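You operate a simulated robot arm through the tools that you are given. There is no shell and no other tool.

The job below is to be done with a simulated robot arm. You get a single attempt, and the scene is never put back.

Task
Move the blue coupler from the green air port to the orange one.
Fine: first red valve shut and blue valve open till the set gauge shows zero; afterwards blue valve shut, then red valve open.

It is judged by the outcome, as a careful person would: the job done as asked, and still so three seconds after it is handed in. It fails if anything else is knocked over, pushed out of place, dropped, spilled or broken.

Robot
A 6-joint arm with a fingered hand, fixed in place. Base frame: the origin is at the foot of the arm, x ahead of it, y to its left, z up. Units: mm, degrees, N and s.
With the tool pointing down near the work surface it reaches from about 340 to 820 mm from the base axis. Its first joint turns from -166.0 to 166.0 degrees. Payload 4 kg.
The TCP is the grasp point between the finger pads, 26 mm short of the fingertips. In the tool frame z runs along the fingers and y along their closing line. Largest opening 132 mm; the body of the gripper starts 73 mm behind the TCP. The gripper is a hand of 5 fingers: y runs from the thumb to the fingers, the wrist lies at [0, 0, -239] in the tool frame, and closing takes about 1.5 s.
Orientation is that of the tool frame in the base frame, as a unit quaternion [x, y, z, w]. With the fingers straight down and closing along the base's y, the tool's x points along the base's -x, its y along +y and its z along -z.

Tools
- The arm moves only by the tool nudge_tool. Its argument "deltas" is text: rows parted by semicolons, each of 6 numbers parted by spaces: the shift along the tool's x, y, z in mm, then the turn, a rotation vector about the tool's x, y, z in degrees. In form: x y z rx ry rz; .... A call has 1 to 20 rows; each row shifts and turns the commanded pose from where the row before left it, along the tool's axes as they then stand. "jaw" is the closure, from 0 (fully open) to 1 (shut), set as the call begins (left out, the last holds). Rows are played at 5 a second. More than 50 mm and 8.6 degrees between two rows, or a gripper value outside its range, and nothing of the call is played. Where a pose cannot be reached the arm comes as near as it can. A force on the tool above 60 N (or 10 N above the force at the start of the call, whichever is more), or a blocked arm, ends the call early, and 0.2 s more pass. The fingers move at their own pace (about 45 mm/s each) and stop on an object; they squeeze with about 33 N. The grip force told is the motor's: it shows also when the fingers shut on nothing. Time passes only in rows, and 0.2 s behind the last, so rows that do not move let the fingers close. It gives the time, the measured TCP pose, the force on the tool (base axes), the opening and the grip force at its end, in the units of the frame above (readings bear some noise), with the torque about the TCP (base axes, N m) and any sound that the robot's microphone picked up, and new pictures: "pictures" is both (left out), scene, wrist or none.
- Cameras (640 x 400 px; columns grow to the right, rows downward): "scene" is fixed at [49.9, -498.7, 1658.8]; the picture's right is [-0.12, -0.99, 0.00], its down [-0.85, 0.10, -0.51] and it looks along [0.51, -0.06, -0.86] (base axes); focal length 233 px, centre (320, 200). "wrist" rides on the gripper at [85, 2, -97] in the tool frame; the picture's right is [-0.02, 1.00, 0.00], its down [-0.75, -0.01, -0.66] and it looks along [-0.66, -0.01, 0.75] (tool axes); focal length 270 px, centre (320, 200). There is no depth. A picture from a camera that has moved, and an enlarged one, comes with that camera's place and axes in the base frame and with its lens.
- curl_fingers(finger1, finger2, finger3, finger4, thumb_bend): sets how far each is bent, from 0 (flat) to 1 (curled in); at 0.3 the hand is open as for a grip, at 0.7 the pads meet at the TCP. One left out holds its place. A second passes; each finger stops where it meets its share of the squeeze, and holds until it gets a number again. A gripper value or a shape takes the hand back. It gives what a move gives, with no picture; readings hold the bend of each and the force on the fingers (four entries, about 0 where the hand has none), thumb and palm.
- set_grasp(shape): the hand has 5 fingers and takes this shape, open, in about a second: jaw (thumb against the fingers, like two jaws); tri (thumb and two fingers); tip (a fingertip pinch); poke (one finger out to press); point (the index stretched); flat (the hand flat); cup (the hand cupped); fist (a fist). The gripper value then closes the fingers along that shape, each until it touches; the sizes above hold for jaw. It gives what a move gives, with no picture.
- close_up(camera, box): a new picture of the part [left, top, right, bottom] of that camera's present view, enlarged. The clock stands still meanwhile.
- sign_off(): hands the job in; it is judged then, once.

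Nothing tells you positions but the pictures and the camera data. Unless the task says otherwise, let go and move clear before handing in.

The tools are called after "Request:" as name(argument=value, ...) on one line, values as JSON. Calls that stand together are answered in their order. nudge_tool: Moves the arm, as the interface text tells. Its arguments: {"type":"object","properties":{"deltas":{"type":"string"},"jaw":{"type":"number"},"pictures":{"type":"string","enum":["both","scene","wrist","none"]}},"required":["deltas"]} The other tools are called the same way: set_grasp (shape) gives the hand a shape; curl_fingers (finger1, finger2, finger3, finger4, thumb_bend) moves the fingers one by one; close_up (camera, box) takes an enlarged picture of a part of a camera's view; sign_off () hands the job in.

At the start:

```text
time: 0.0
position: [64.7, -373.4, 1334.4]
tcp_rot: [0.0, 1.0, -0.001, -0.003]
ft_force: [-0.9, -0.4, 0.0]
wrist_torque: [0.02, 0.02, -0.02]
grip_width: 131.5
finger_force: 0.1
shape: jaw
bend: [0.3, 0.3, 0.3, 0.3, 0.3]
finger forces: [0.0, 0.0, 0.0, 0.0, 0.0, 0.0]
```

scene: 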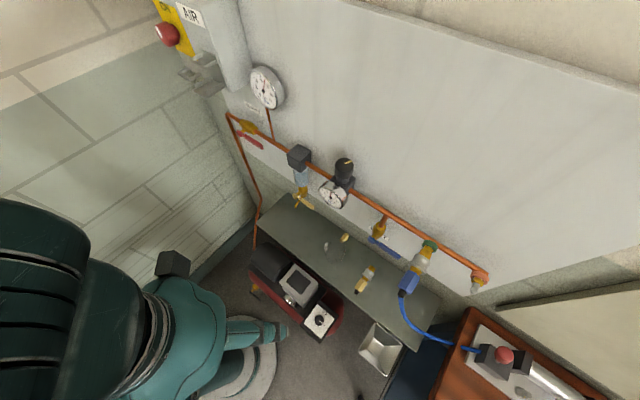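
wrist: 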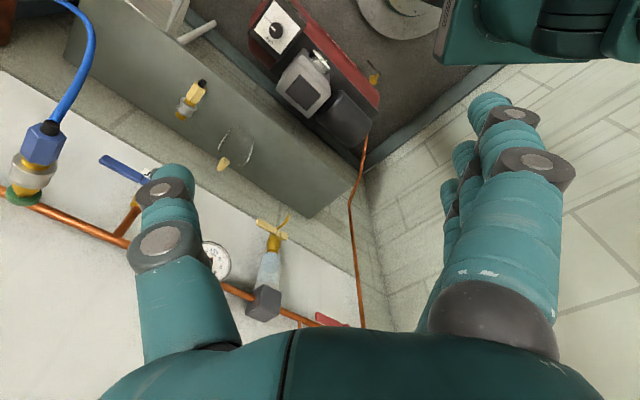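

I see a wall panel with a copper air line: a red-handled valve near the left, a filter, a regulator with a gauge, a blue-handled valve, a green port with the blue coupler and hose, and an orange port at the right end. I'll enlarge the views before moving anything.

Request:
close_up(camera="scene", box=[220, 50, 380, 150])

Request:
close_up(camera="scene", box=[220, 100, 380, 200])

Request:
close_up(camera="scene", box=[350, 200, 510, 300])

Request:
close_up(camera="scene", box=[240, 180, 480, 330])

Request:
close_up(camera="wrist", box=[0, 60, 320, 260])

```text
4.00 times, centred on (300, 100) of scene
camera zoom: at [49.9, -498.7, 1658.8], right [-0.12, -0.99, 0.0], down [-0.85, 0.1, -0.51], along [0.51, -0.06, -0.86], focal length 931 px, centre (400, 600)
```

zoom: 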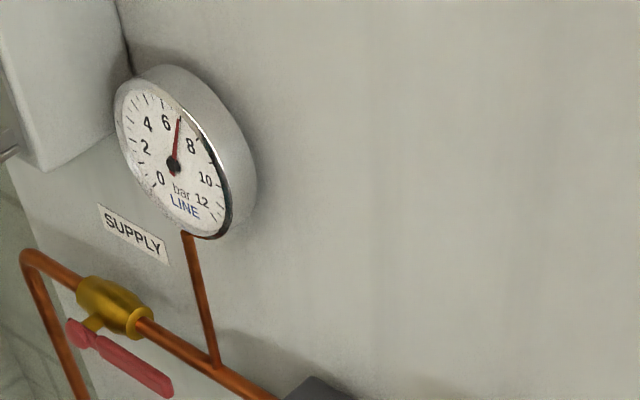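

```text
4.00 times, centred on (300, 150) of scene
camera zoom: at [49.9, -498.7, 1658.8], right [-0.12, -0.99, 0.0], down [-0.85, 0.1, -0.51], along [0.51, -0.06, -0.86], focal length 931 px, centre (400, 400)
```

zoom: 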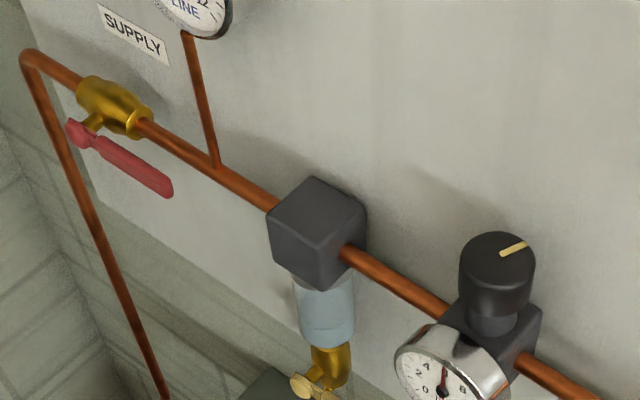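

```text
4.00 times, centred on (430, 250) of scene
camera zoom: at [49.9, -498.7, 1658.8], right [-0.12, -0.99, 0.0], down [-0.85, 0.1, -0.51], along [0.51, -0.06, -0.86], focal length 931 px, centre (-120, 0)
```

zoom: 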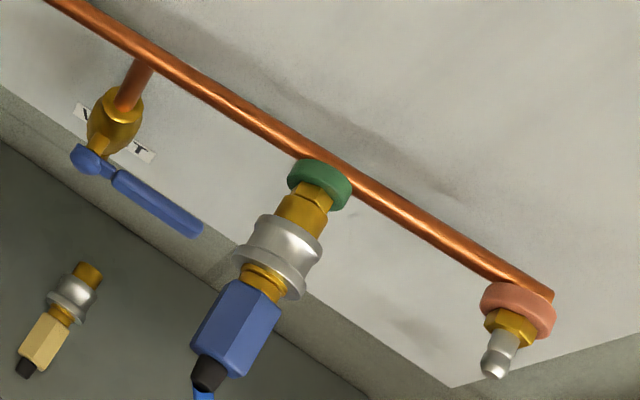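

```text
2.67 times, centred on (360, 255) of scene
camera zoom: at [49.9, -498.7, 1658.8], right [-0.12, -0.99, 0.0], down [-0.85, 0.1, -0.51], along [0.51, -0.06, -0.86], focal length 621 px, centre (213, 53)
```

zoom: 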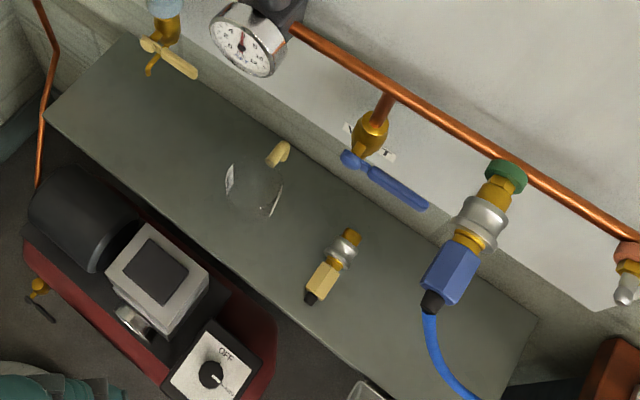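

```text
2.00 times, centred on (160, 160) of wrist
camera zoom: at [-20.1, -370.4, 1431.0], right [0.02, 1.0, 0.0], down [0.76, -0.02, 0.66], along [0.66, -0.01, -0.76], focal length 541 px, centre (640, 280)
```

zoom: 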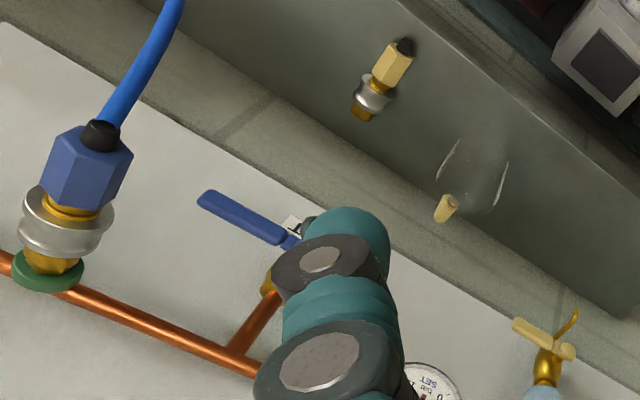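

The wall panel seems to run diagonally: the pipe direction is about (0.75, 0.66, 0), roughly 700 mm from the base axis and at a height of about 1160 mm. The coupler sticks out horizontally toward the robot. I'll turn the hand square to the panel so the wrist camera gives better views.

Request:
nudge_tool(deltas="0 0 0 0 0 8.1;0 0 0 0 0 8.1;0 0 0 0 0 8.1;0 0 0 0 0 8.1;0 0 0 0 0 8.1;0 0 0 0 0 8.1;0 0 0 0 0 0")

```text
time: 1.6
position: [64.9, -373.5, 1336.2]
tcp_rot: [0.413, 0.911, -0.001, -0.002]
ft_force: [-0.9, 0.2, 0.6]
wrist_torque: [0.03, 0.02, 0.0]
grip_width: 131.7
finger_force: 0.1
shape: jaw
bend: [0.3, 0.3, 0.3, 0.3, 0.3]
finger forces: [0.0, 0.1, 0.0, 0.0, 0.0, 0.0]
camera wrist: at [9.9, -307.4, 1430.7], right [0.77, 0.64, 0.0], down [0.49, -0.58, 0.66], along [0.42, -0.5, -0.75], focal length 270 px, centre (320, 200)
```

scene: 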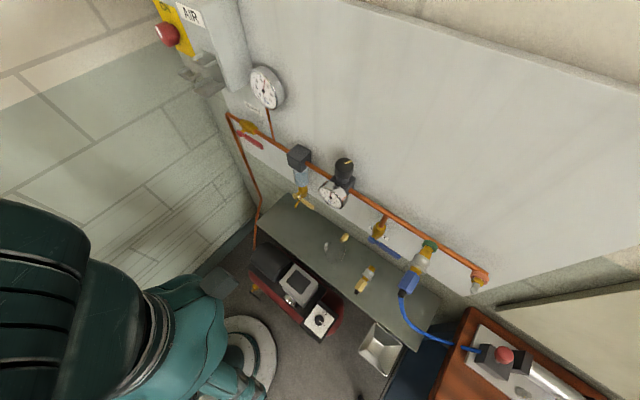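
wrist: 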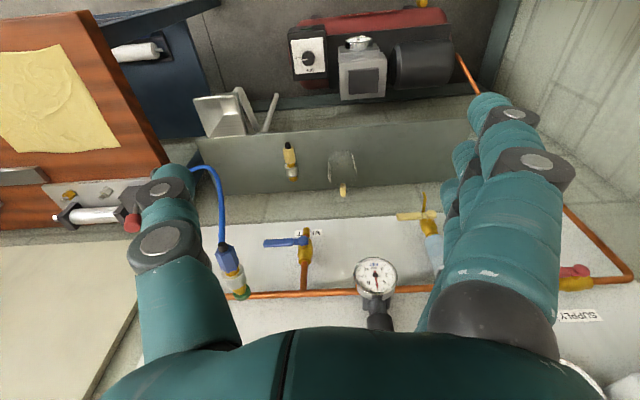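

The camera is now square to the panel and all the fittings are in view. Next I tilt the hand about 45° toward the wall, so the wrist camera looks straight at the panel, and lower it to pipe height.

Request:
nudge_tool(deltas="0 0 0 0 -7.5 0;0 0 0 0 -7.5 0;0 0 0 0 -7.5 0;0 0 0 0 -7.5 0;0 0 0 0 -7.5 0;0 0 0 0 -7.5 0;26.5 0 26.5 0 0 0;26.5 0 26.5 0 0 0;26.5 0 26.5 0 0 0;0 0 0 0 0 0")

Request:
set_grasp(shape="poke")

Request:
nudge_tool(deltas="0 0 0 0 0 0")

```text
time: 3.8
position: [108.2, -349.9, 1424.9]
tcp_rot: [0.404, 0.882, -0.104, 0.218]
ft_force: [1.1, -0.2, -0.2]
wrist_torque: [0.0, 0.0, 0.0]
grip_width: 131.5
finger_force: 0.1
shape: jaw
bend: [0.3, 0.3, 0.3, 0.3, 0.3]
finger forces: [0.1, 0.0, 0.1, 0.1, 0.1, 0.0]
out of reach, approached as far as the arm can: row 2, 3, 4, 5, 6, 7, 8, 9
camera wrist: at [31.3, -256.7, 1469.4], right [0.77, 0.64, 0.0], down [0.23, -0.28, 0.93], along [0.6, -0.72, -0.36], focal length 270 px, centre (320, 200)
```

scene: 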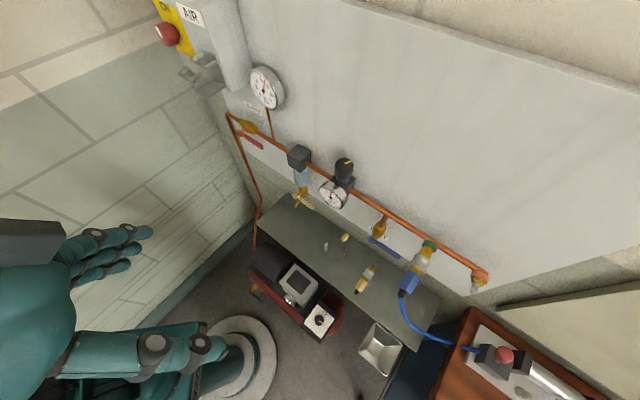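
wrist: 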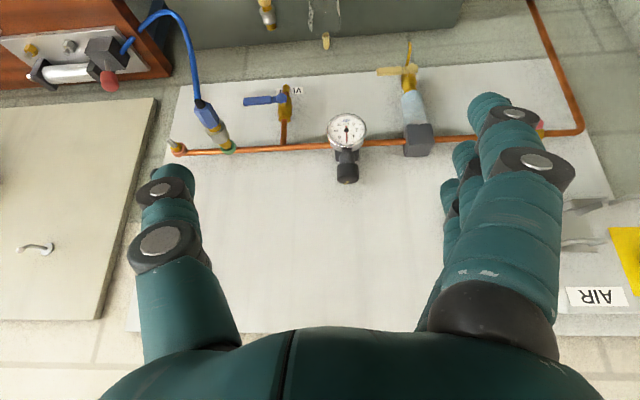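

```text
time: 4.7
position: [107.1, -349.5, 1424.9]
tcp_rot: [0.404, 0.882, -0.104, 0.218]
ft_force: [-0.9, -0.4, 0.0]
wrist_torque: [-0.02, 0.0, 0.0]
grip_width: 0.0
finger_force: 0.1
shape: poke
bend: [1.0, 1.0, 1.0, 1.0, 0.47]
finger forces: [0.1, 0.0, 0.0, 0.0, 0.0, 0.0]
```

```text
time: 5.1
position: [108.9, -350.1, 1424.9]
tcp_rot: [0.404, 0.882, -0.105, 0.217]
ft_force: [-0.1, -0.5, 0.1]
wrist_torque: [0.0, -0.02, 0.02]
grip_width: 0.2
finger_force: 0.1
shape: poke
bend: [1.0, 1.0, 1.0, 1.0, 0.47]
finger forces: [0.0, 0.0, 0.0, 0.0, 0.0, 0.0]
camera wrist: at [31.2, -256.8, 1469.4], right [0.77, 0.64, 0.0], down [0.23, -0.28, 0.93], along [0.6, -0.72, -0.36], focal length 270 px, centre (320, 200)
```

scene: 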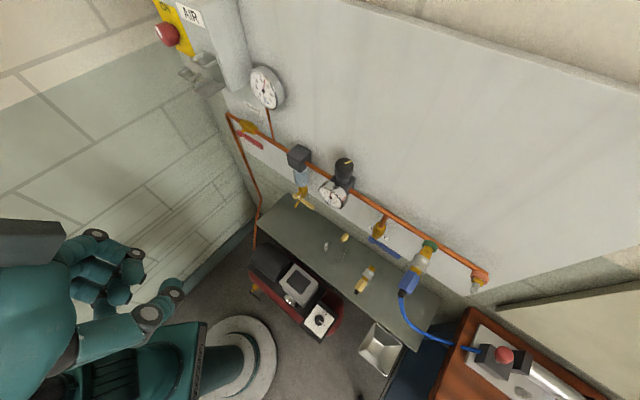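
wrist: 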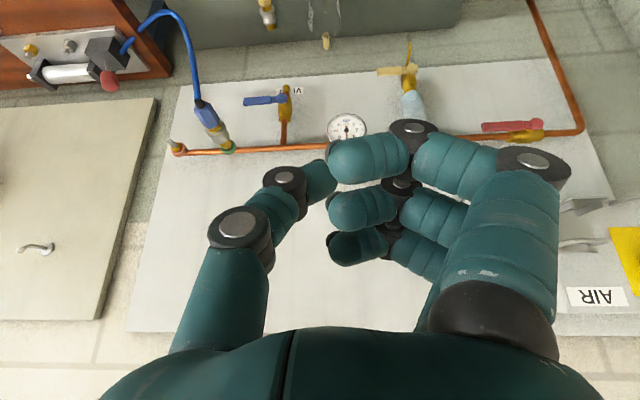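

The arm went as near as it could to that tilt, and the wrist camera now covers almost the whole panel. Triangulating gives the green ring at about (200, -764, 1157), the orange ring at about (121, -838, 1163) and the supply elbow at about (693, -276, 1159). I'll zoom in on the valves and couplers.

Request:
close_up(camera="wrist", box=[460, 90, 620, 190])

Request:
close_up(camera="wrist", box=[230, 70, 390, 170])

Request:
close_up(camera="wrist", box=[140, 80, 300, 180])

Request:
close_up(camera="scene", box=[215, 95, 295, 145])

Request:
close_up(camera="scene", box=[315, 165, 375, 215])

```text
4.00 times, centred on (540, 140) of wrist
camera zoom: at [31.2, -256.8, 1469.4], right [0.77, 0.64, 0.0], down [0.23, -0.28, 0.93], along [0.6, -0.72, -0.36], focal length 1081 px, centre (-560, 440)
```

zoom: 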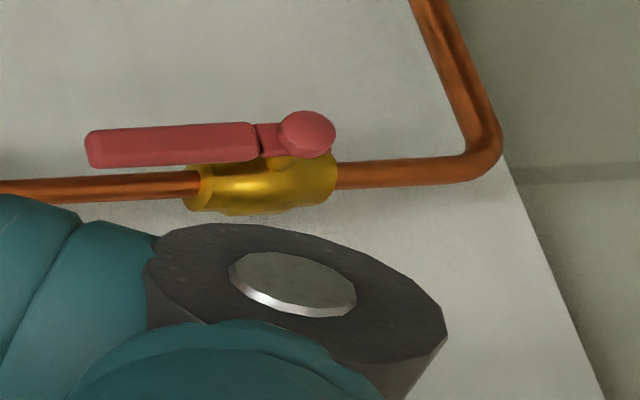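

```text
4.00 times, centred on (310, 120) of wrist
camera zoom: at [31.2, -256.8, 1469.4], right [0.77, 0.64, 0.0], down [0.23, -0.28, 0.93], along [0.6, -0.72, -0.36], focal length 1081 px, centre (360, 520)
```

zoom: 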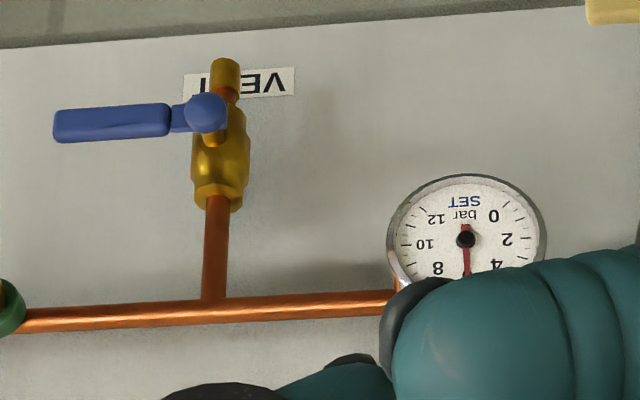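

```text
4.00 times, centred on (220, 130) of wrist
camera zoom: at [31.2, -256.8, 1469.4], right [0.77, 0.64, 0.0], down [0.23, -0.28, 0.93], along [0.6, -0.72, -0.36], focal length 1081 px, centre (720, 480)
```

zoom: 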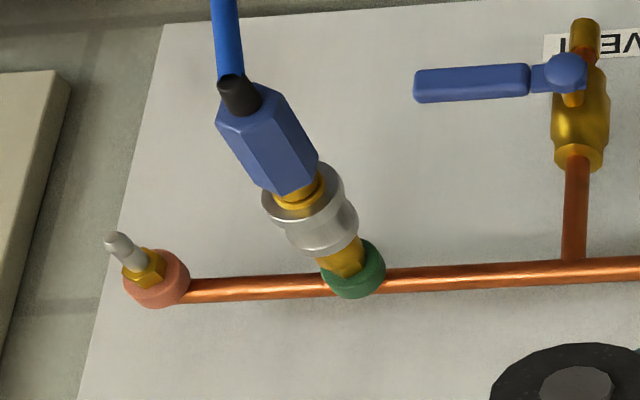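

```text
8.00 times, centred on (255, 120) of scene
camera zoom: at [49.9, -498.7, 1658.8], right [-0.12, -0.99, 0.0], down [-0.85, 0.1, -0.51], along [0.51, -0.06, -0.86], focal length 1863 px, centre (840, 840)
```

zoom: 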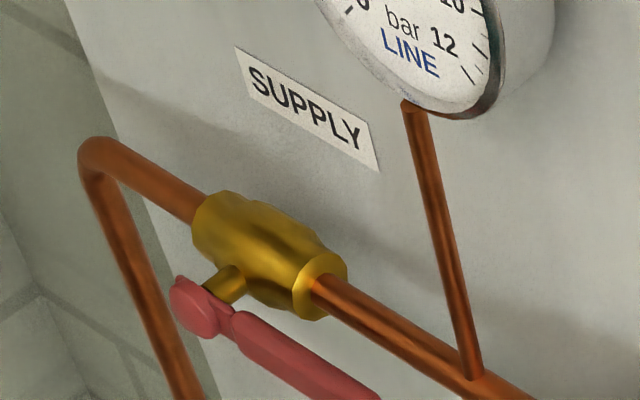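

```text
8.00 times, centred on (345, 190) of scene
camera zoom: at [49.9, -498.7, 1658.8], right [-0.12, -0.99, 0.0], down [-0.85, 0.1, -0.51], along [0.51, -0.06, -0.86], focal length 1863 px, centre (120, 280)
```

zoom: 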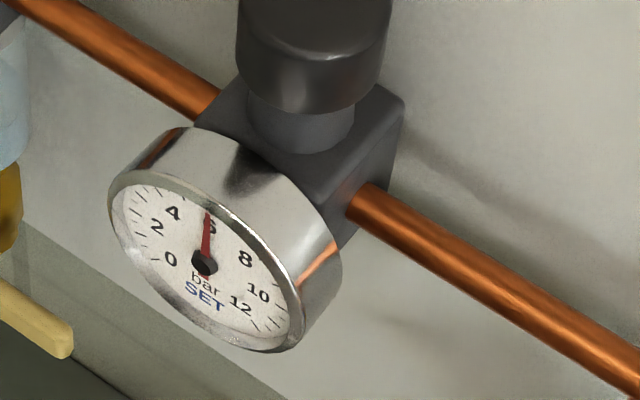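

The SET gauge reads 6 bar and the LINE gauge about 7. Both valve levers point right (−t) with pivots at about (612, -320, 1155) for red and (264, -664, 1060) for blue, and each lever is roughly 95 mm long. I'll look at the pointing hand shape to push the levers with.

Request:
set_grasp(shape="point")

Request:
nudge_tool(deltas="0 0 0 0 0 -4.9; 0 0 0 0 0 0")

Request:
close_up(camera="scene", box=[0, 200, 320, 400])

```text
time: 6.0
position: [107.3, -350.7, 1425.5]
tcp_rot: [0.404, 0.882, -0.104, 0.217]
ft_force: [-0.2, 0.4, -0.1]
wrist_torque: [0.0, 0.01, 0.02]
grip_width: 125.8
finger_force: 0.0
shape: point
bend: [0.28, 1.0, 1.0, 1.0, 0.55]
finger forces: [0.0, 0.1, 0.0, 0.1, 0.0, 0.0]
```

```text
time: 6.6
position: [111.9, -349.6, 1431.8]
tcp_rot: [0.366, 0.899, -0.114, 0.213]
ft_force: [-0.2, -0.2, -0.7]
wrist_torque: [-0.02, 0.02, 0.0]
grip_width: 125.9
finger_force: 0.1
shape: point
bend: [0.28, 1.0, 1.0, 1.0, 0.55]
finger forces: [0.0, 0.0, 0.0, 0.0, 0.0, 0.0]
out of reach, approached as far as the arm can: row 1
camera wrist: at [29.0, -260.9, 1477.4], right [0.72, 0.69, -0.04], down [0.28, -0.23, 0.93], along [0.64, -0.68, -0.36], focal length 270 px, centre (320, 200)
```

scene: 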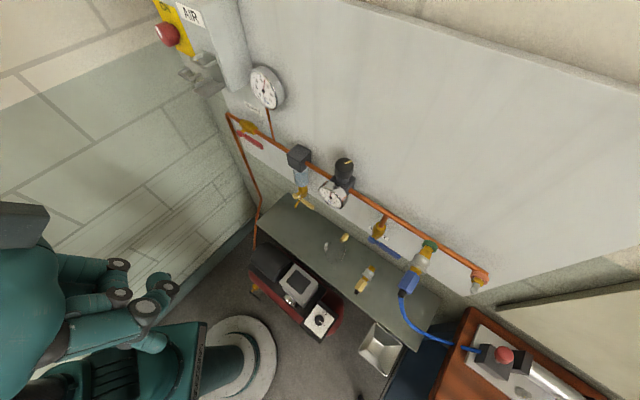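
wrist: 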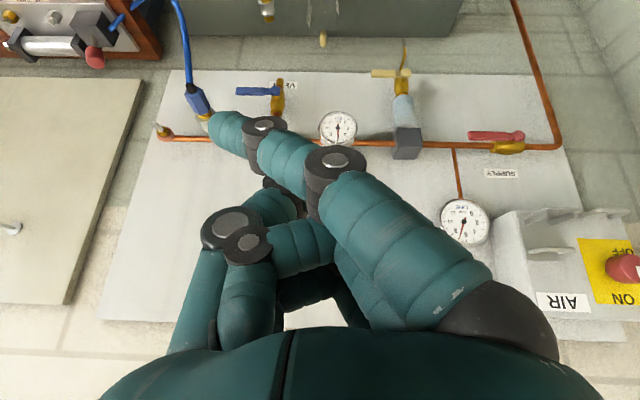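

```text
2.00 times, centred on (160, 300) of scene
camera zoom: at [49.9, -498.7, 1658.8], right [-0.12, -0.99, 0.0], down [-0.85, 0.1, -0.51], along [0.51, -0.06, -0.86], focal length 466 px, centre (640, 0)
```

zoom: 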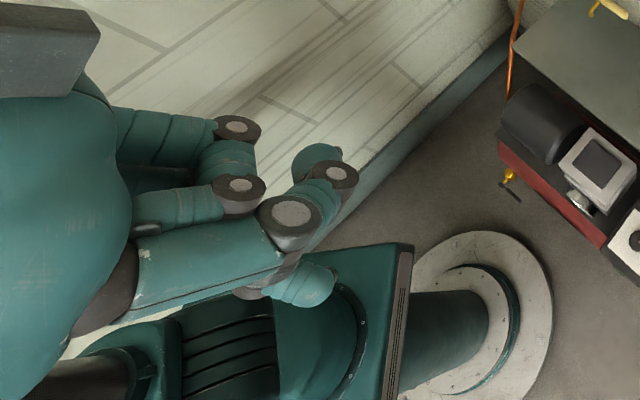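

The index finger bends across toward the thumb side in this shape. The arm seems close to its height limit up here, so I'll descend along the tool axis first, with the fingers well clear of the wall, and then redo the tilt.

Request:
nudge_tool(deltas="0 0 30 0 0 0;0 0 30 0 0 0;0 0 30 0 0 0;0 0 30 0 0 0;0 0 30 0 0 0;0 0 0 0 0 0", pictures="both")

```text
time: 8.0
position: [175.7, -387.2, 1411.0]
tcp_rot: [0.366, 0.899, -0.113, 0.213]
ft_force: [0.8, 0.3, -0.1]
wrist_torque: [-0.01, -0.01, 0.02]
grip_width: 126.0
finger_force: 0.0
shape: point
bend: [0.28, 1.0, 1.0, 1.0, 0.55]
finger forces: [0.0, 0.0, 0.0, 0.0, 0.0, 0.0]
out of reach, approached as far as the arm can: row 1, 2, 3, 4, 5
camera wrist: at [93.7, -299.6, 1457.5], right [0.72, 0.69, -0.04], down [0.27, -0.23, 0.93], along [0.64, -0.68, -0.36], focal length 270 px, centre (320, 200)
```

scene: 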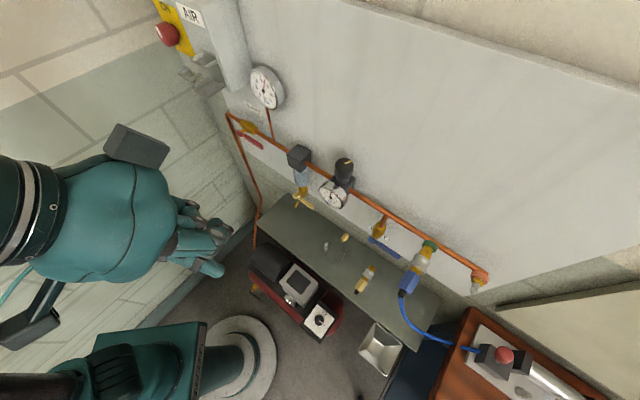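
wrist: 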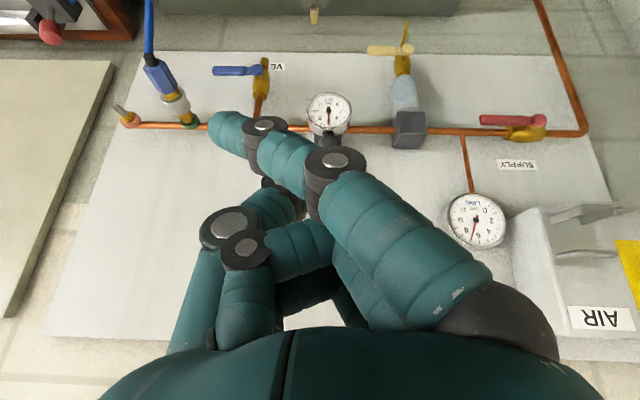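

The limit looks like a minimum radius: the wrist was too close to the base column. I'll move toward the wall and down, still leaving about 150 mm of clearance.

Request:
nudge_tool(deltas="-27 0 14 0 0 0;-27 0 14 0 0 0;-27 0 14 0 0 0;12 1 22 0 0 0;12 1 22 0 0 0;12 1 22 0 0 0;0 0 0 0 0 0")

```text
time: 9.6
position: [242.9, -453.6, 1387.7]
tcp_rot: [0.366, 0.899, -0.113, 0.213]
ft_force: [0.1, -0.1, -1.2]
wrist_torque: [-0.02, -0.01, 0.03]
grip_width: 126.0
finger_force: 0.1
shape: point
bend: [0.28, 1.0, 1.0, 1.0, 0.55]
finger forces: [0.0, 0.0, 0.0, 0.0, 0.1, 0.0]
out of reach, approached as far as the arm can: row 5, 6
camera wrist: at [160.7, -365.8, 1431.7], right [0.72, 0.69, -0.04], down [0.27, -0.23, 0.93], along [0.64, -0.68, -0.36], focal length 270 px, centre (320, 200)
```

scene: 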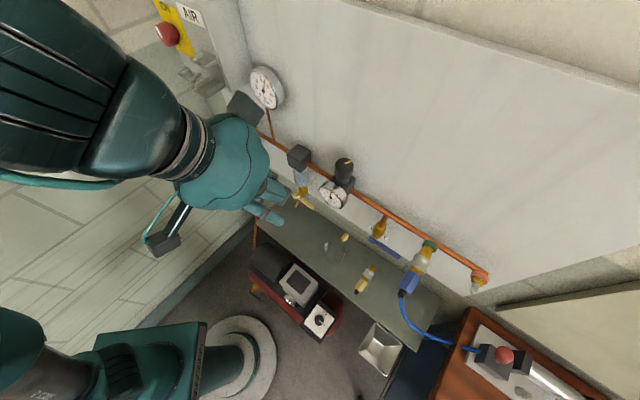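
wrist: 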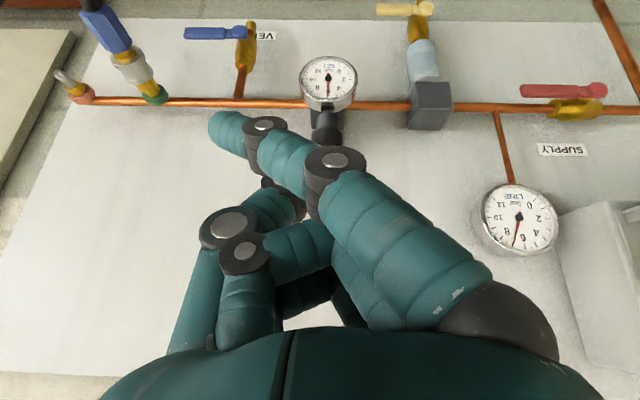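

The tilted pose is still limited at this radius. I'll return the tool to vertical here and work out which tilts are reachable closer to the wall.

Request:
nudge_tool(deltas="0 0 0 0 7 0;0 0 0 0 7 0;0 0 0 0 7 0;0 0 0 -2.7 6.8 0;0 0 0 0 0 0", pictures="none")

Request:
curl_fingers(finger1=1, finger2=1, finger3=1, finger4=0, thumb_bend=1)

Request:
nudge_tool(deltas="0 0 25 0 0 0;0 0 25 0 0 0; 0 0 0 0 0 0")

```text
time: 10.8
position: [235.8, -440.9, 1354.9]
tcp_rot: [0.381, 0.925, -0.002, 0.002]
ft_force: [-0.7, 0.2, 0.8]
wrist_torque: [-0.02, -0.01, -0.03]
grip_width: 126.5
finger_force: 0.2
shape: point
bend: [0.28, 1.0, 1.0, 1.0, 0.55]
finger forces: [0.0, 0.0, 0.1, 0.0, 0.0, 0.1]
out of reach, approached as far as the arm can: row 4
```

```text
time: 11.8
position: [236.1, -440.1, 1354.9]
tcp_rot: [0.381, 0.925, -0.002, 0.003]
ft_force: [0.2, -0.3, 0.1]
wrist_torque: [-0.04, 0.0, 0.0]
grip_width: 41.8
finger_force: 0.2
shape: fingers
bend: [1.0, 1.0, 1.0, 0.0, 0.94]
finger forces: [0.0, 0.1, 0.1, 0.0, 0.0, 0.1]
```

```text
time: 12.6
position: [237.0, -441.3, 1306.4]
tcp_rot: [0.38, 0.925, -0.001, 0.002]
ft_force: [0.4, 0.0, 0.3]
wrist_torque: [-0.03, -0.02, -0.02]
grip_width: 41.5
finger_force: 0.0
shape: fingers
bend: [1.0, 1.0, 1.0, 0.0, 0.94]
finger forces: [0.1, 0.0, 0.0, 0.1, 0.0, 0.1]
camera wrist: at [177.7, -379.2, 1400.9], right [0.72, 0.7, 0.0], down [0.52, -0.54, 0.66], along [0.46, -0.48, -0.75], focal length 270 px, centre (320, 200)
```

scene: 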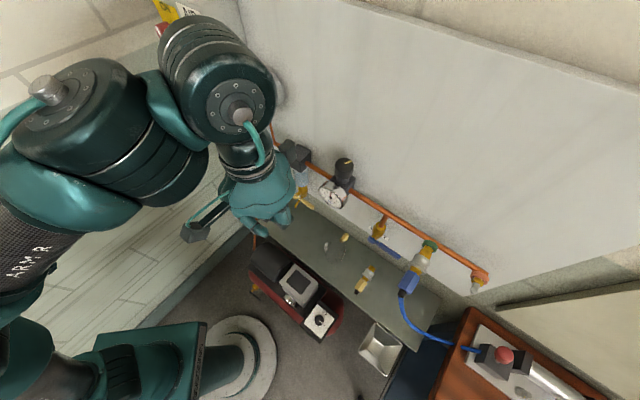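
wrist: 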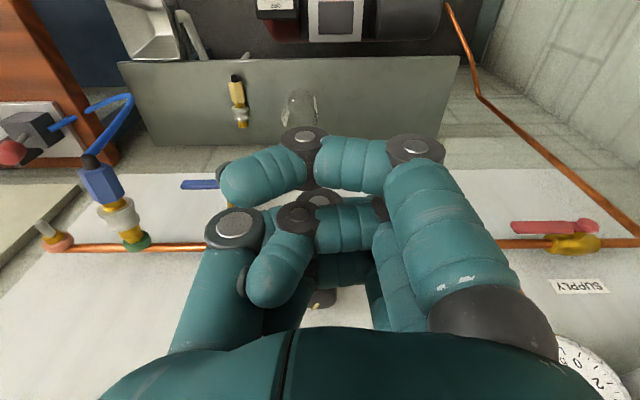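

The pinky is straight now and the tool points straight down. The panel turns out to lie at 45°, so t = (0.707, 0.707) and n = (-0.707, 0.707). Next I slide along the panel toward the red valve, in open space in front of it.

Request:
nudge_tool(deltas="-12 41 11 0 0 0;-12 41 11 0 0 0;-12 41 11 0 0 0;-12 41 11 0 0 0;-12 41 11 0 0 0;0 0 0 0 0 0")

Request:
close_up(camera="scene", box=[120, 0, 360, 250])

```text
time: 14.0
position: [421.6, -337.1, 1249.4]
tcp_rot: [0.381, 0.925, -0.002, 0.002]
ft_force: [-0.5, -0.5, -0.2]
wrist_torque: [-0.03, 0.03, 0.01]
grip_width: 41.3
finger_force: 0.1
shape: fingers
bend: [1.0, 1.0, 1.0, 0.0, 0.94]
finger forces: [0.0, 0.1, 0.1, 0.0, 0.0, 0.0]
camera wrist: at [362.2, -275.3, 1344.7], right [0.72, 0.7, 0.0], down [0.52, -0.54, 0.66], along [0.46, -0.48, -0.75], focal length 270 px, centre (320, 200)
```

scene: 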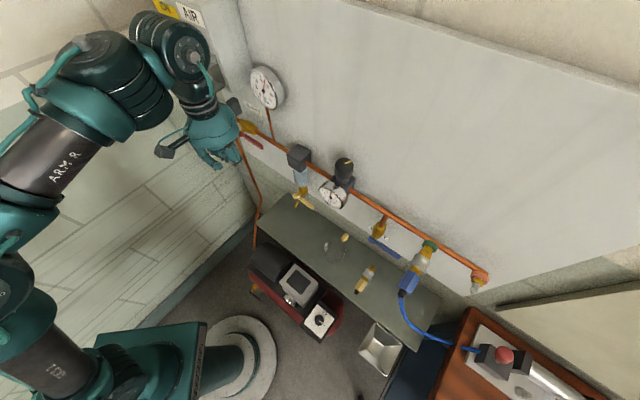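
wrist: 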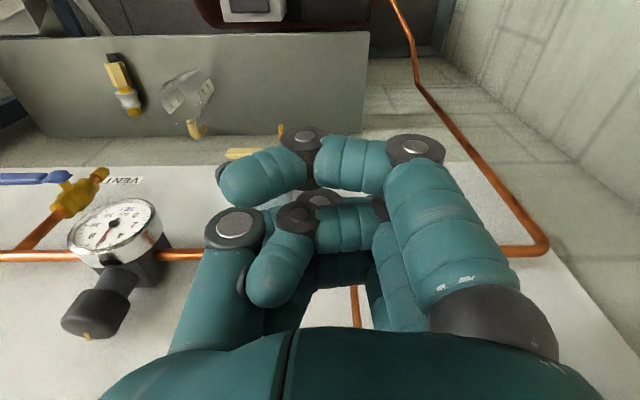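

```text
1.60 times, centred on (240, 125) of scene
camera zoom: at [49.9, -498.7, 1658.8], right [-0.12, -0.99, 0.0], down [-0.85, 0.1, -0.51], along [0.51, -0.06, -0.86], focal length 372 px, centre (448, 320)
```

zoom: 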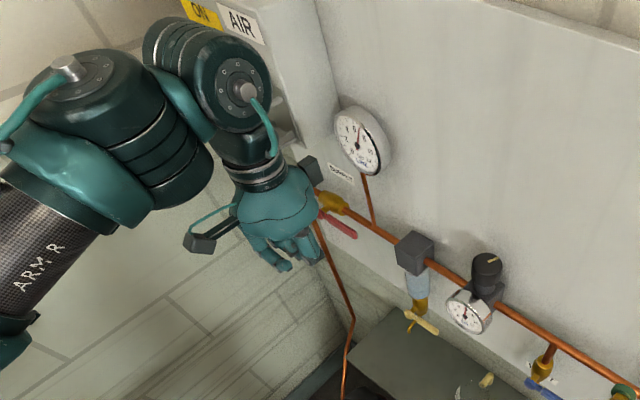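

The hand is now in front of the supply valve. There is also a dark box on the wall side of the hand, so tilting the hand away from the wall will help. I'll test how far it can tilt here.

Request:
nudge_tool(deltas="0 0 0 0 -7.5 0;0 0 0 0 -7.5 0;0 0 0 0 -7.5 0;0 0 0 0 -7.5 0;0 0 0 0 -7.5 0;0 0 0 0 -7.5 0;0 0 0 0 0 0")

```text
time: 15.6
position: [427.2, -337.6, 1249.9]
tcp_rot: [0.352, 0.853, -0.147, 0.356]
ft_force: [0.3, -0.2, -0.8]
wrist_torque: [-0.02, 0.04, 0.0]
grip_width: 41.6
finger_force: 0.0
shape: fingers
bend: [1.0, 1.0, 1.0, 0.0, 0.94]
finger forces: [0.0, 0.1, 0.0, 0.0, 0.1, 0.0]
out of reach, approached as far as the arm can: row 1
camera wrist: at [336.8, -245.2, 1256.9], right [0.71, 0.7, 0.01], down [0.03, -0.05, 1.0], along [0.7, -0.71, -0.06], focal length 270 px, centre (320, 200)
```

scene: 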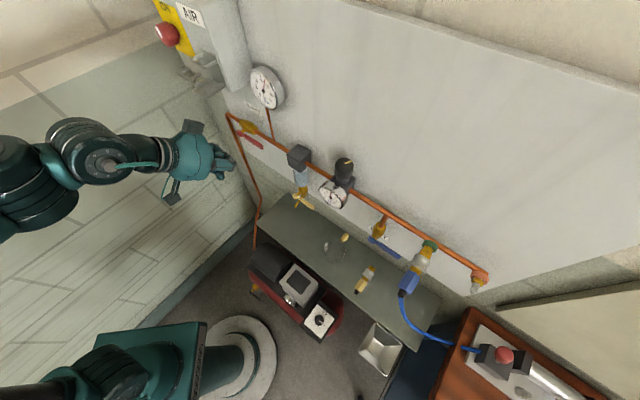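
wrist: 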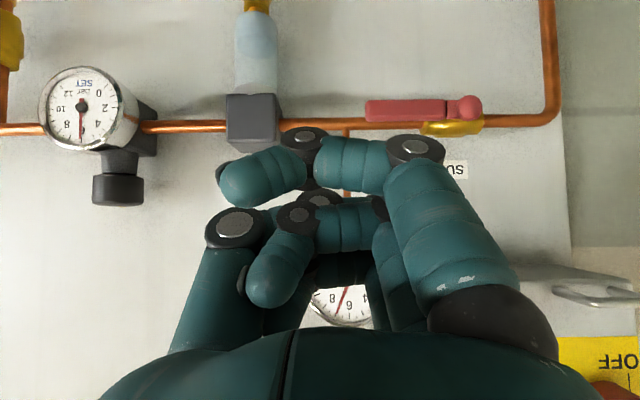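

This is excellent: the arm reached a full 45° tilt and the camera looks straight at the panel. The red lever measures t=108…204, n≈-659, z≈1158. I'll swap to the index finger, which the camera can see, as the pushing finger.

Request:
curl_fingers(finger1=0, finger2=1, finger3=1, finger4=1, thumb_bend=1)

Request:
nudge_tool(deltas="0 0 0 0 -5 0;0 0 0 0 -5 0;0 0 0 0 -5 0;0 0 0 0 -5 0;0 0 0 0 0 0")

Request:
close_up(camera="scene", box=[120, 70, 320, 195])

```text
time: 16.6
position: [427.0, -338.6, 1250.5]
tcp_rot: [0.351, 0.854, -0.146, 0.356]
ft_force: [0.2, 0.8, -0.3]
wrist_torque: [-0.01, 0.0, 0.01]
grip_width: 76.0
finger_force: 0.2
shape: fingers
bend: [0.0, 1.0, 1.0, 1.0, 0.94]
finger forces: [0.0, 0.0, 0.0, 0.1, 0.0, 0.1]
```

```text
time: 17.8
position: [425.0, -336.2, 1250.3]
tcp_rot: [0.321, 0.779, -0.206, 0.498]
ft_force: [0.3, -0.9, 0.1]
wrist_torque: [0.0, 0.01, 0.01]
grip_width: 76.3
finger_force: 0.0
shape: fingers
bend: [0.0, 1.0, 1.0, 1.0, 0.94]
finger forces: [0.0, 0.0, 0.1, 0.1, 0.0, 0.1]
camera wrist: at [340.4, -248.7, 1212.7], right [0.71, 0.7, 0.02], down [-0.21, 0.19, 0.96], along [0.67, -0.68, 0.28], focal length 270 px, centre (320, 200)
```

scene: 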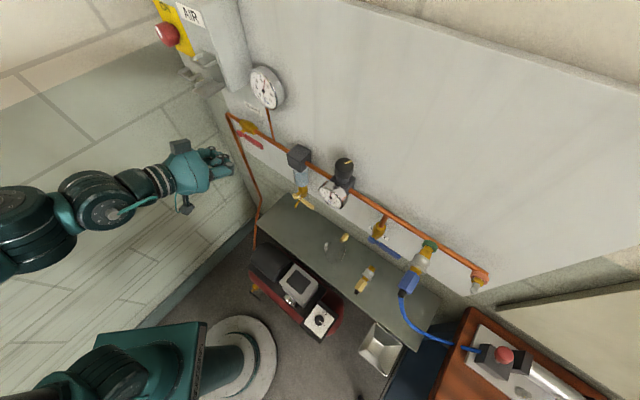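
wrist: 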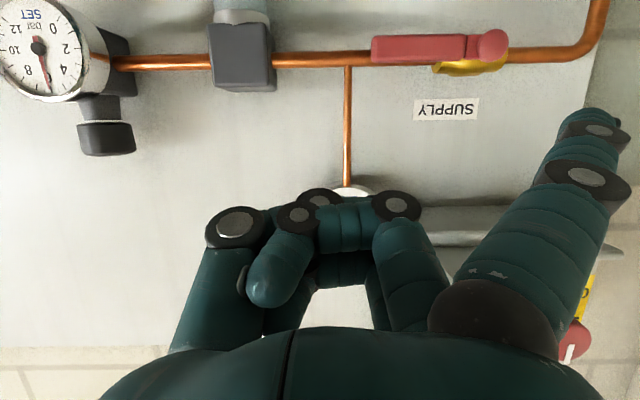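

```text
3.20 times, centred on (220, 132) of scene
camera zoom: at [49.9, -498.7, 1658.8], right [-0.12, -0.99, 0.0], down [-0.85, 0.1, -0.51], along [0.51, -0.06, -0.86], focal length 745 px, centre (640, 416)
```

zoom: 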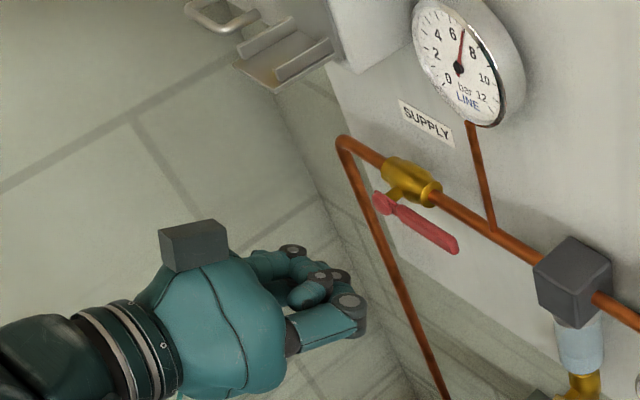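

The 65° tilt works. The straight index leans outward, so I'll set it to 0.3, which puts the tip near (37, 76, 26) in the tool frame, and bring it in front of and just above the red lever.

Request:
curl_fingers(finger1=0.3)

Request:
nudge_tool(deltas="-6.4 -7 26.8 0 0 0;-6.4 -7 26.8 0 0 0;0 0 0 0 0 0")

Request:
close_up(camera="scene", box=[160, 90, 320, 190])

```text
time: 18.8
position: [426.6, -337.3, 1249.7]
tcp_rot: [0.321, 0.779, -0.206, 0.498]
ft_force: [0.2, 1.1, 0.2]
wrist_torque: [-0.01, 0.02, -0.03]
grip_width: 56.8
finger_force: 0.0
shape: fingers
bend: [0.3, 1.0, 1.0, 1.0, 0.94]
finger forces: [0.0, 0.1, 0.0, 0.1, 0.1, 0.0]
```

```text
time: 19.6
position: [456.9, -385.5, 1241.5]
tcp_rot: [0.321, 0.779, -0.206, 0.498]
ft_force: [0.3, -1.3, 0.1]
wrist_torque: [0.01, 0.03, -0.01]
grip_width: 57.0
finger_force: 0.1
shape: fingers
bend: [0.3, 1.0, 1.0, 1.0, 0.94]
finger forces: [0.1, 0.0, 0.0, 0.0, 0.0, 0.1]
camera wrist: at [370.2, -297.1, 1203.4], right [0.71, 0.7, 0.02], down [-0.21, 0.19, 0.96], along [0.67, -0.68, 0.28], focal length 270 px, centre (320, 200)
```

scene: 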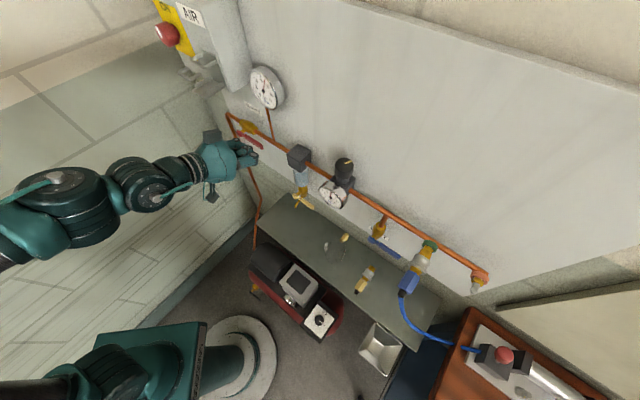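
wrist: 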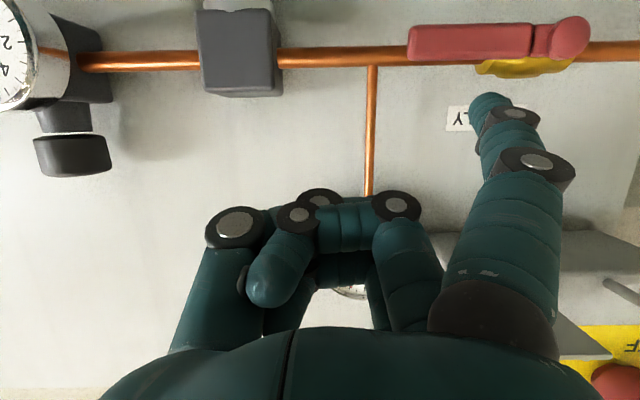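

```text
4.00 times, centred on (240, 140) of scene
camera zoom: at [49.9, -498.7, 1658.8], right [-0.12, -0.99, 0.0], down [-0.85, 0.1, -0.51], along [0.51, -0.06, -0.86], focal length 931 px, centre (640, 440)
```

zoom: 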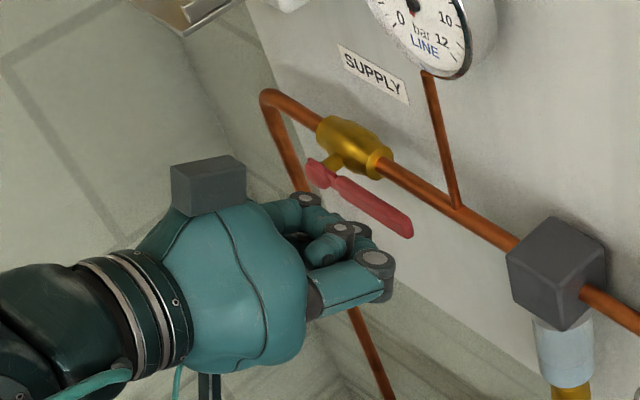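

The fingertip is just above and in front of the red lever, and the projections agree with my coordinates. Next I advance over the lever and start pressing it downward as a first test of its direction.

Request:
nudge_tool(deltas="-12.6 0 27.2 0 0 0;-12.6 0 27.2 0 0 0;0 0 0 0 0 0", pictures="none")

Request:
nudge_tool(deltas="8 1 3.5 0 0 0;8 1 3.5 0 0 0;8 -1 3.6 0 0 0;8 -1 3.6 0 0 0;8 0 3.6 0 0 0;0 0 0 0 0 0")

Request:
close_up(camera="scene", box=[160, 90, 320, 190])

```text
time: 20.4
position: [498.9, -430.2, 1241.3]
tcp_rot: [0.32, 0.778, -0.206, 0.499]
ft_force: [-0.4, 0.1, 0.2]
wrist_torque: [-0.01, 0.01, -0.01]
grip_width: 56.9
finger_force: 0.0
shape: fingers
bend: [0.3, 1.0, 1.0, 1.0, 0.94]
finger forces: [0.1, 0.0, 0.0, 0.0, 0.0, 0.1]
```

```text
time: 21.8
position: [496.4, -427.7, 1195.5]
tcp_rot: [0.32, 0.779, -0.206, 0.499]
ft_force: [-0.5, 0.0, 0.6]
wrist_torque: [0.01, -0.03, -0.02]
grip_width: 56.8
finger_force: 0.3
shape: fingers
bend: [0.3, 1.0, 1.0, 1.0, 0.94]
finger forces: [0.2, 0.1, 0.1, 0.0, 0.0, 0.0]
camera wrist: at [410.7, -339.0, 1157.7], right [0.71, 0.7, 0.02], down [-0.21, 0.19, 0.96], along [0.67, -0.68, 0.28], focal length 270 px, centre (320, 200)
```

scene: 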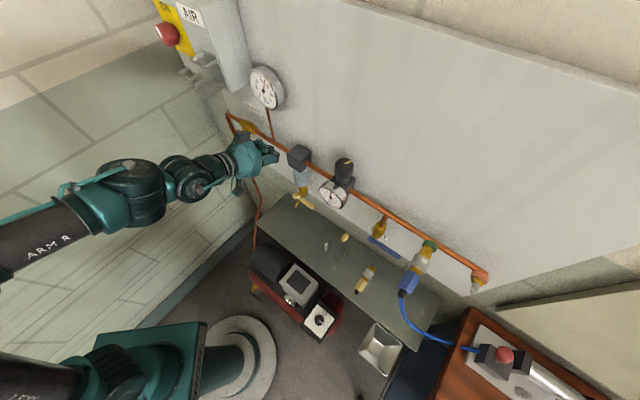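
wrist: 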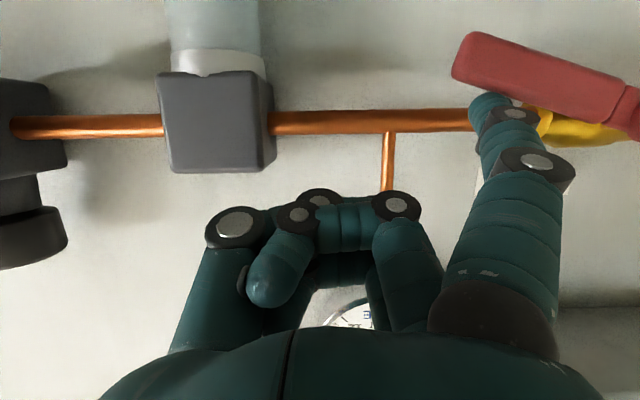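

```text
4.00 times, centred on (240, 140) of scene
camera zoom: at [49.9, -498.7, 1658.8], right [-0.12, -0.99, 0.0], down [-0.85, 0.1, -0.51], along [0.51, -0.06, -0.86], focal length 931 px, centre (640, 440)
```

zoom: 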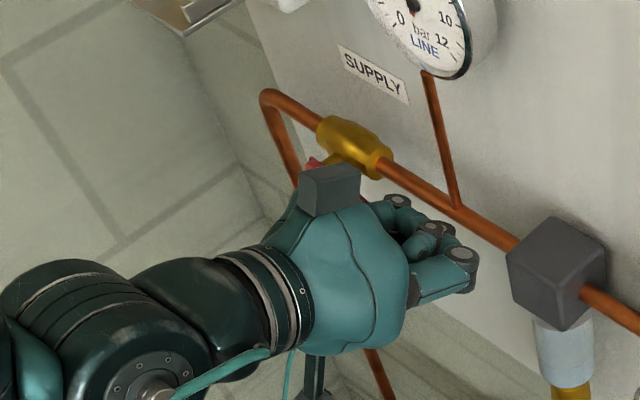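

The red lever is swinging down with little force. I'll continue the arc around its pivot.

Request:
nudge_tool(deltas="13.6 5 6.3 0 0 0;11.4 4.8 5.3 0 0 0;10.6 6.9 4.9 0 0 0;9.3 8.8 4.3 0 0 0;7.7 10.4 3.6 0 0 0;6 11.9 2.8 0 0 0;0 0 0 0 0 0")

```text
time: 23.4
position: [532.7, -394.1, 1131.8]
tcp_rot: [0.32, 0.779, -0.205, 0.499]
ft_force: [0.0, -0.3, 0.5]
wrist_torque: [-0.05, 0.02, 0.02]
grip_width: 55.7
finger_force: 0.8
shape: fingers
bend: [0.31, 1.0, 1.0, 1.0, 0.94]
finger forces: [0.2, 0.0, 0.1, 0.0, 0.0, 0.0]
camera wrist: at [445.4, -304.9, 1094.5], right [0.71, 0.7, 0.02], down [-0.21, 0.19, 0.96], along [0.67, -0.68, 0.28], focal length 270 px, centre (320, 200)
```

scene: 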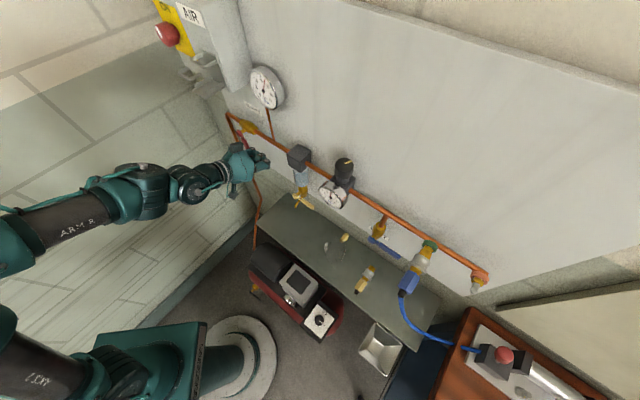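
wrist: 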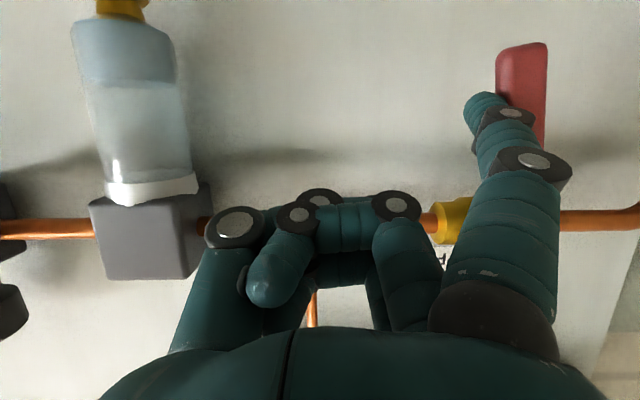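

The lever is nearly vertical. I'll creep on until it meets its stop.

Request:
nudge_tool(deltas="2 5 1 0 0 0;1.5 5 1 0 0 0;0 3 0 0 0 0;0 3 0 0 0 0;0 0 0 0 0 0")

Request:
close_up(camera="scene", box=[200, 50, 400, 215])

```text
time: 24.6
position: [542.9, -383.2, 1128.2]
tcp_rot: [0.321, 0.779, -0.206, 0.498]
ft_force: [-3.4, -1.7, 0.1]
wrist_torque: [-0.05, 0.13, 0.06]
grip_width: 54.1
finger_force: 1.9
shape: fingers
bend: [0.33, 1.0, 1.0, 1.0, 0.94]
finger forces: [3.0, 0.0, 0.1, 0.0, 0.0, 0.1]
camera wrist: at [456.8, -294.4, 1090.0], right [0.71, 0.7, 0.02], down [-0.21, 0.19, 0.96], along [0.67, -0.69, 0.28], focal length 270 px, centre (320, 200)
```

scene: 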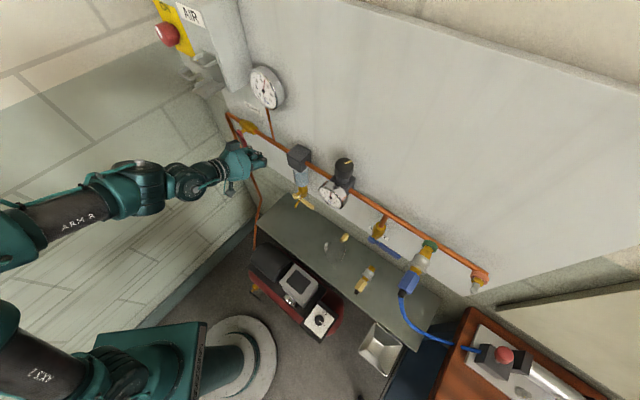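
wrist: 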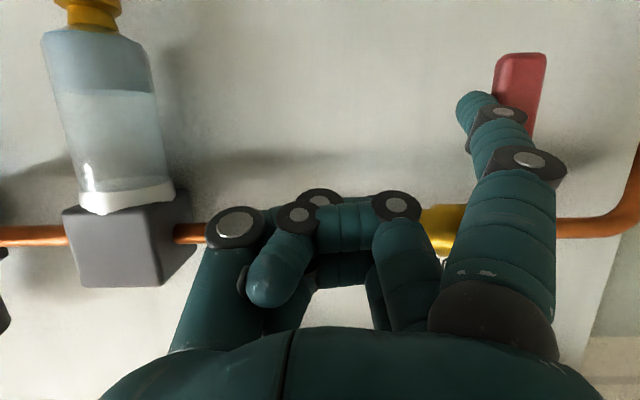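

```text
2.42 times, centred on (300, 132) of scene
camera zoom: at [49.9, -498.7, 1658.8], right [-0.12, -0.99, 0.0], down [-0.85, 0.1, -0.51], along [0.51, -0.06, -0.86], focal length 564 px, centre (368, 364)
```

zoom: 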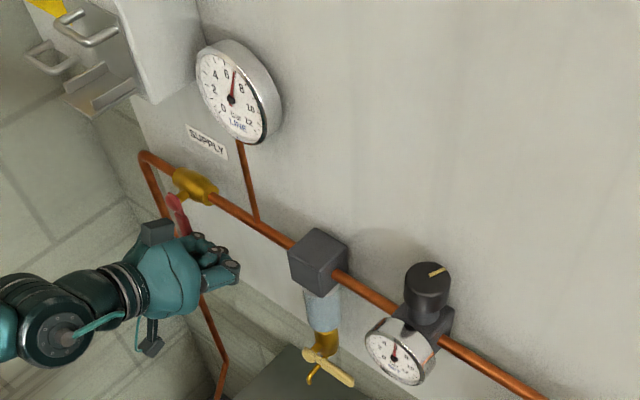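

The reaction force rose and the lever is vertical, so it appears to be on its stop. I'll back away and check.

Request:
nudge_tool(deltas="0 -10 0 0 0 0;14 -5 -30 0 0 0;14 0 -30 0 0 0;14 0 -30 0 0 0;0 0 0 0 0 0")

Request:
close_up(camera="scene", box=[210, 90, 370, 215])

```text
time: 25.8
position: [462.0, -322.7, 1124.3]
tcp_rot: [0.321, 0.779, -0.206, 0.498]
ft_force: [0.9, 0.2, -0.2]
wrist_torque: [0.0, 0.02, 0.01]
grip_width: 56.5
finger_force: 0.1
shape: fingers
bend: [0.3, 1.0, 1.0, 1.0, 0.94]
finger forces: [0.0, 0.0, 0.1, 0.0, 0.1, 0.0]
camera wrist: at [375.3, -234.2, 1087.3], right [0.71, 0.7, 0.02], down [-0.21, 0.19, 0.96], along [0.67, -0.68, 0.28], focal length 270 px, centre (320, 200)
```

scene: 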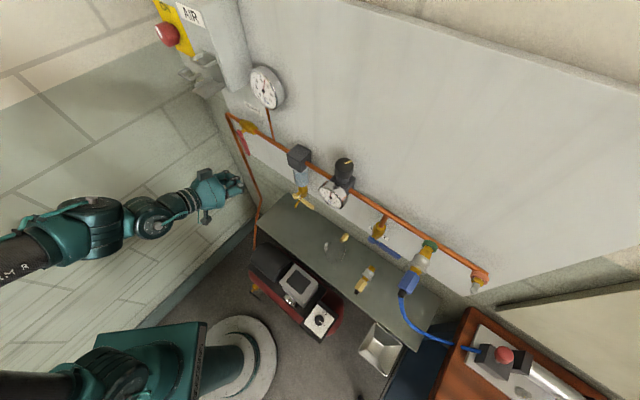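
wrist: 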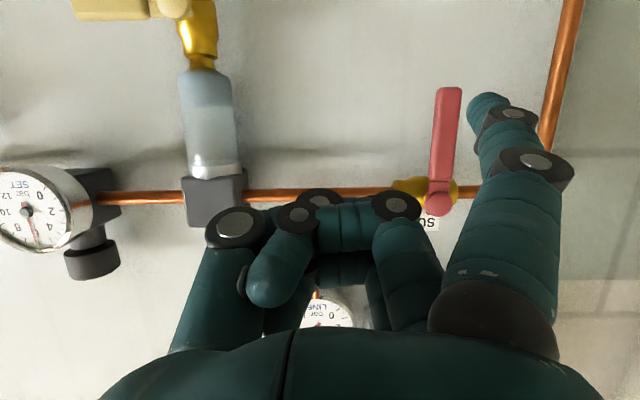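

```text
3.20 times, centred on (290, 152) of scene
camera zoom: at [49.9, -498.7, 1658.8], right [-0.12, -0.99, 0.0], down [-0.85, 0.1, -0.51], along [0.51, -0.06, -0.86], focal length 745 px, centre (416, 352)
```

zoom: 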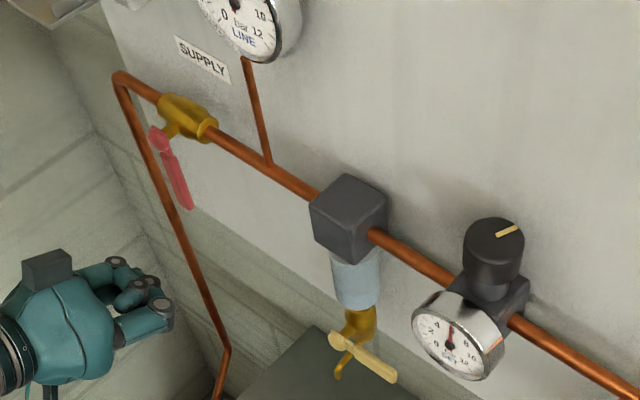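

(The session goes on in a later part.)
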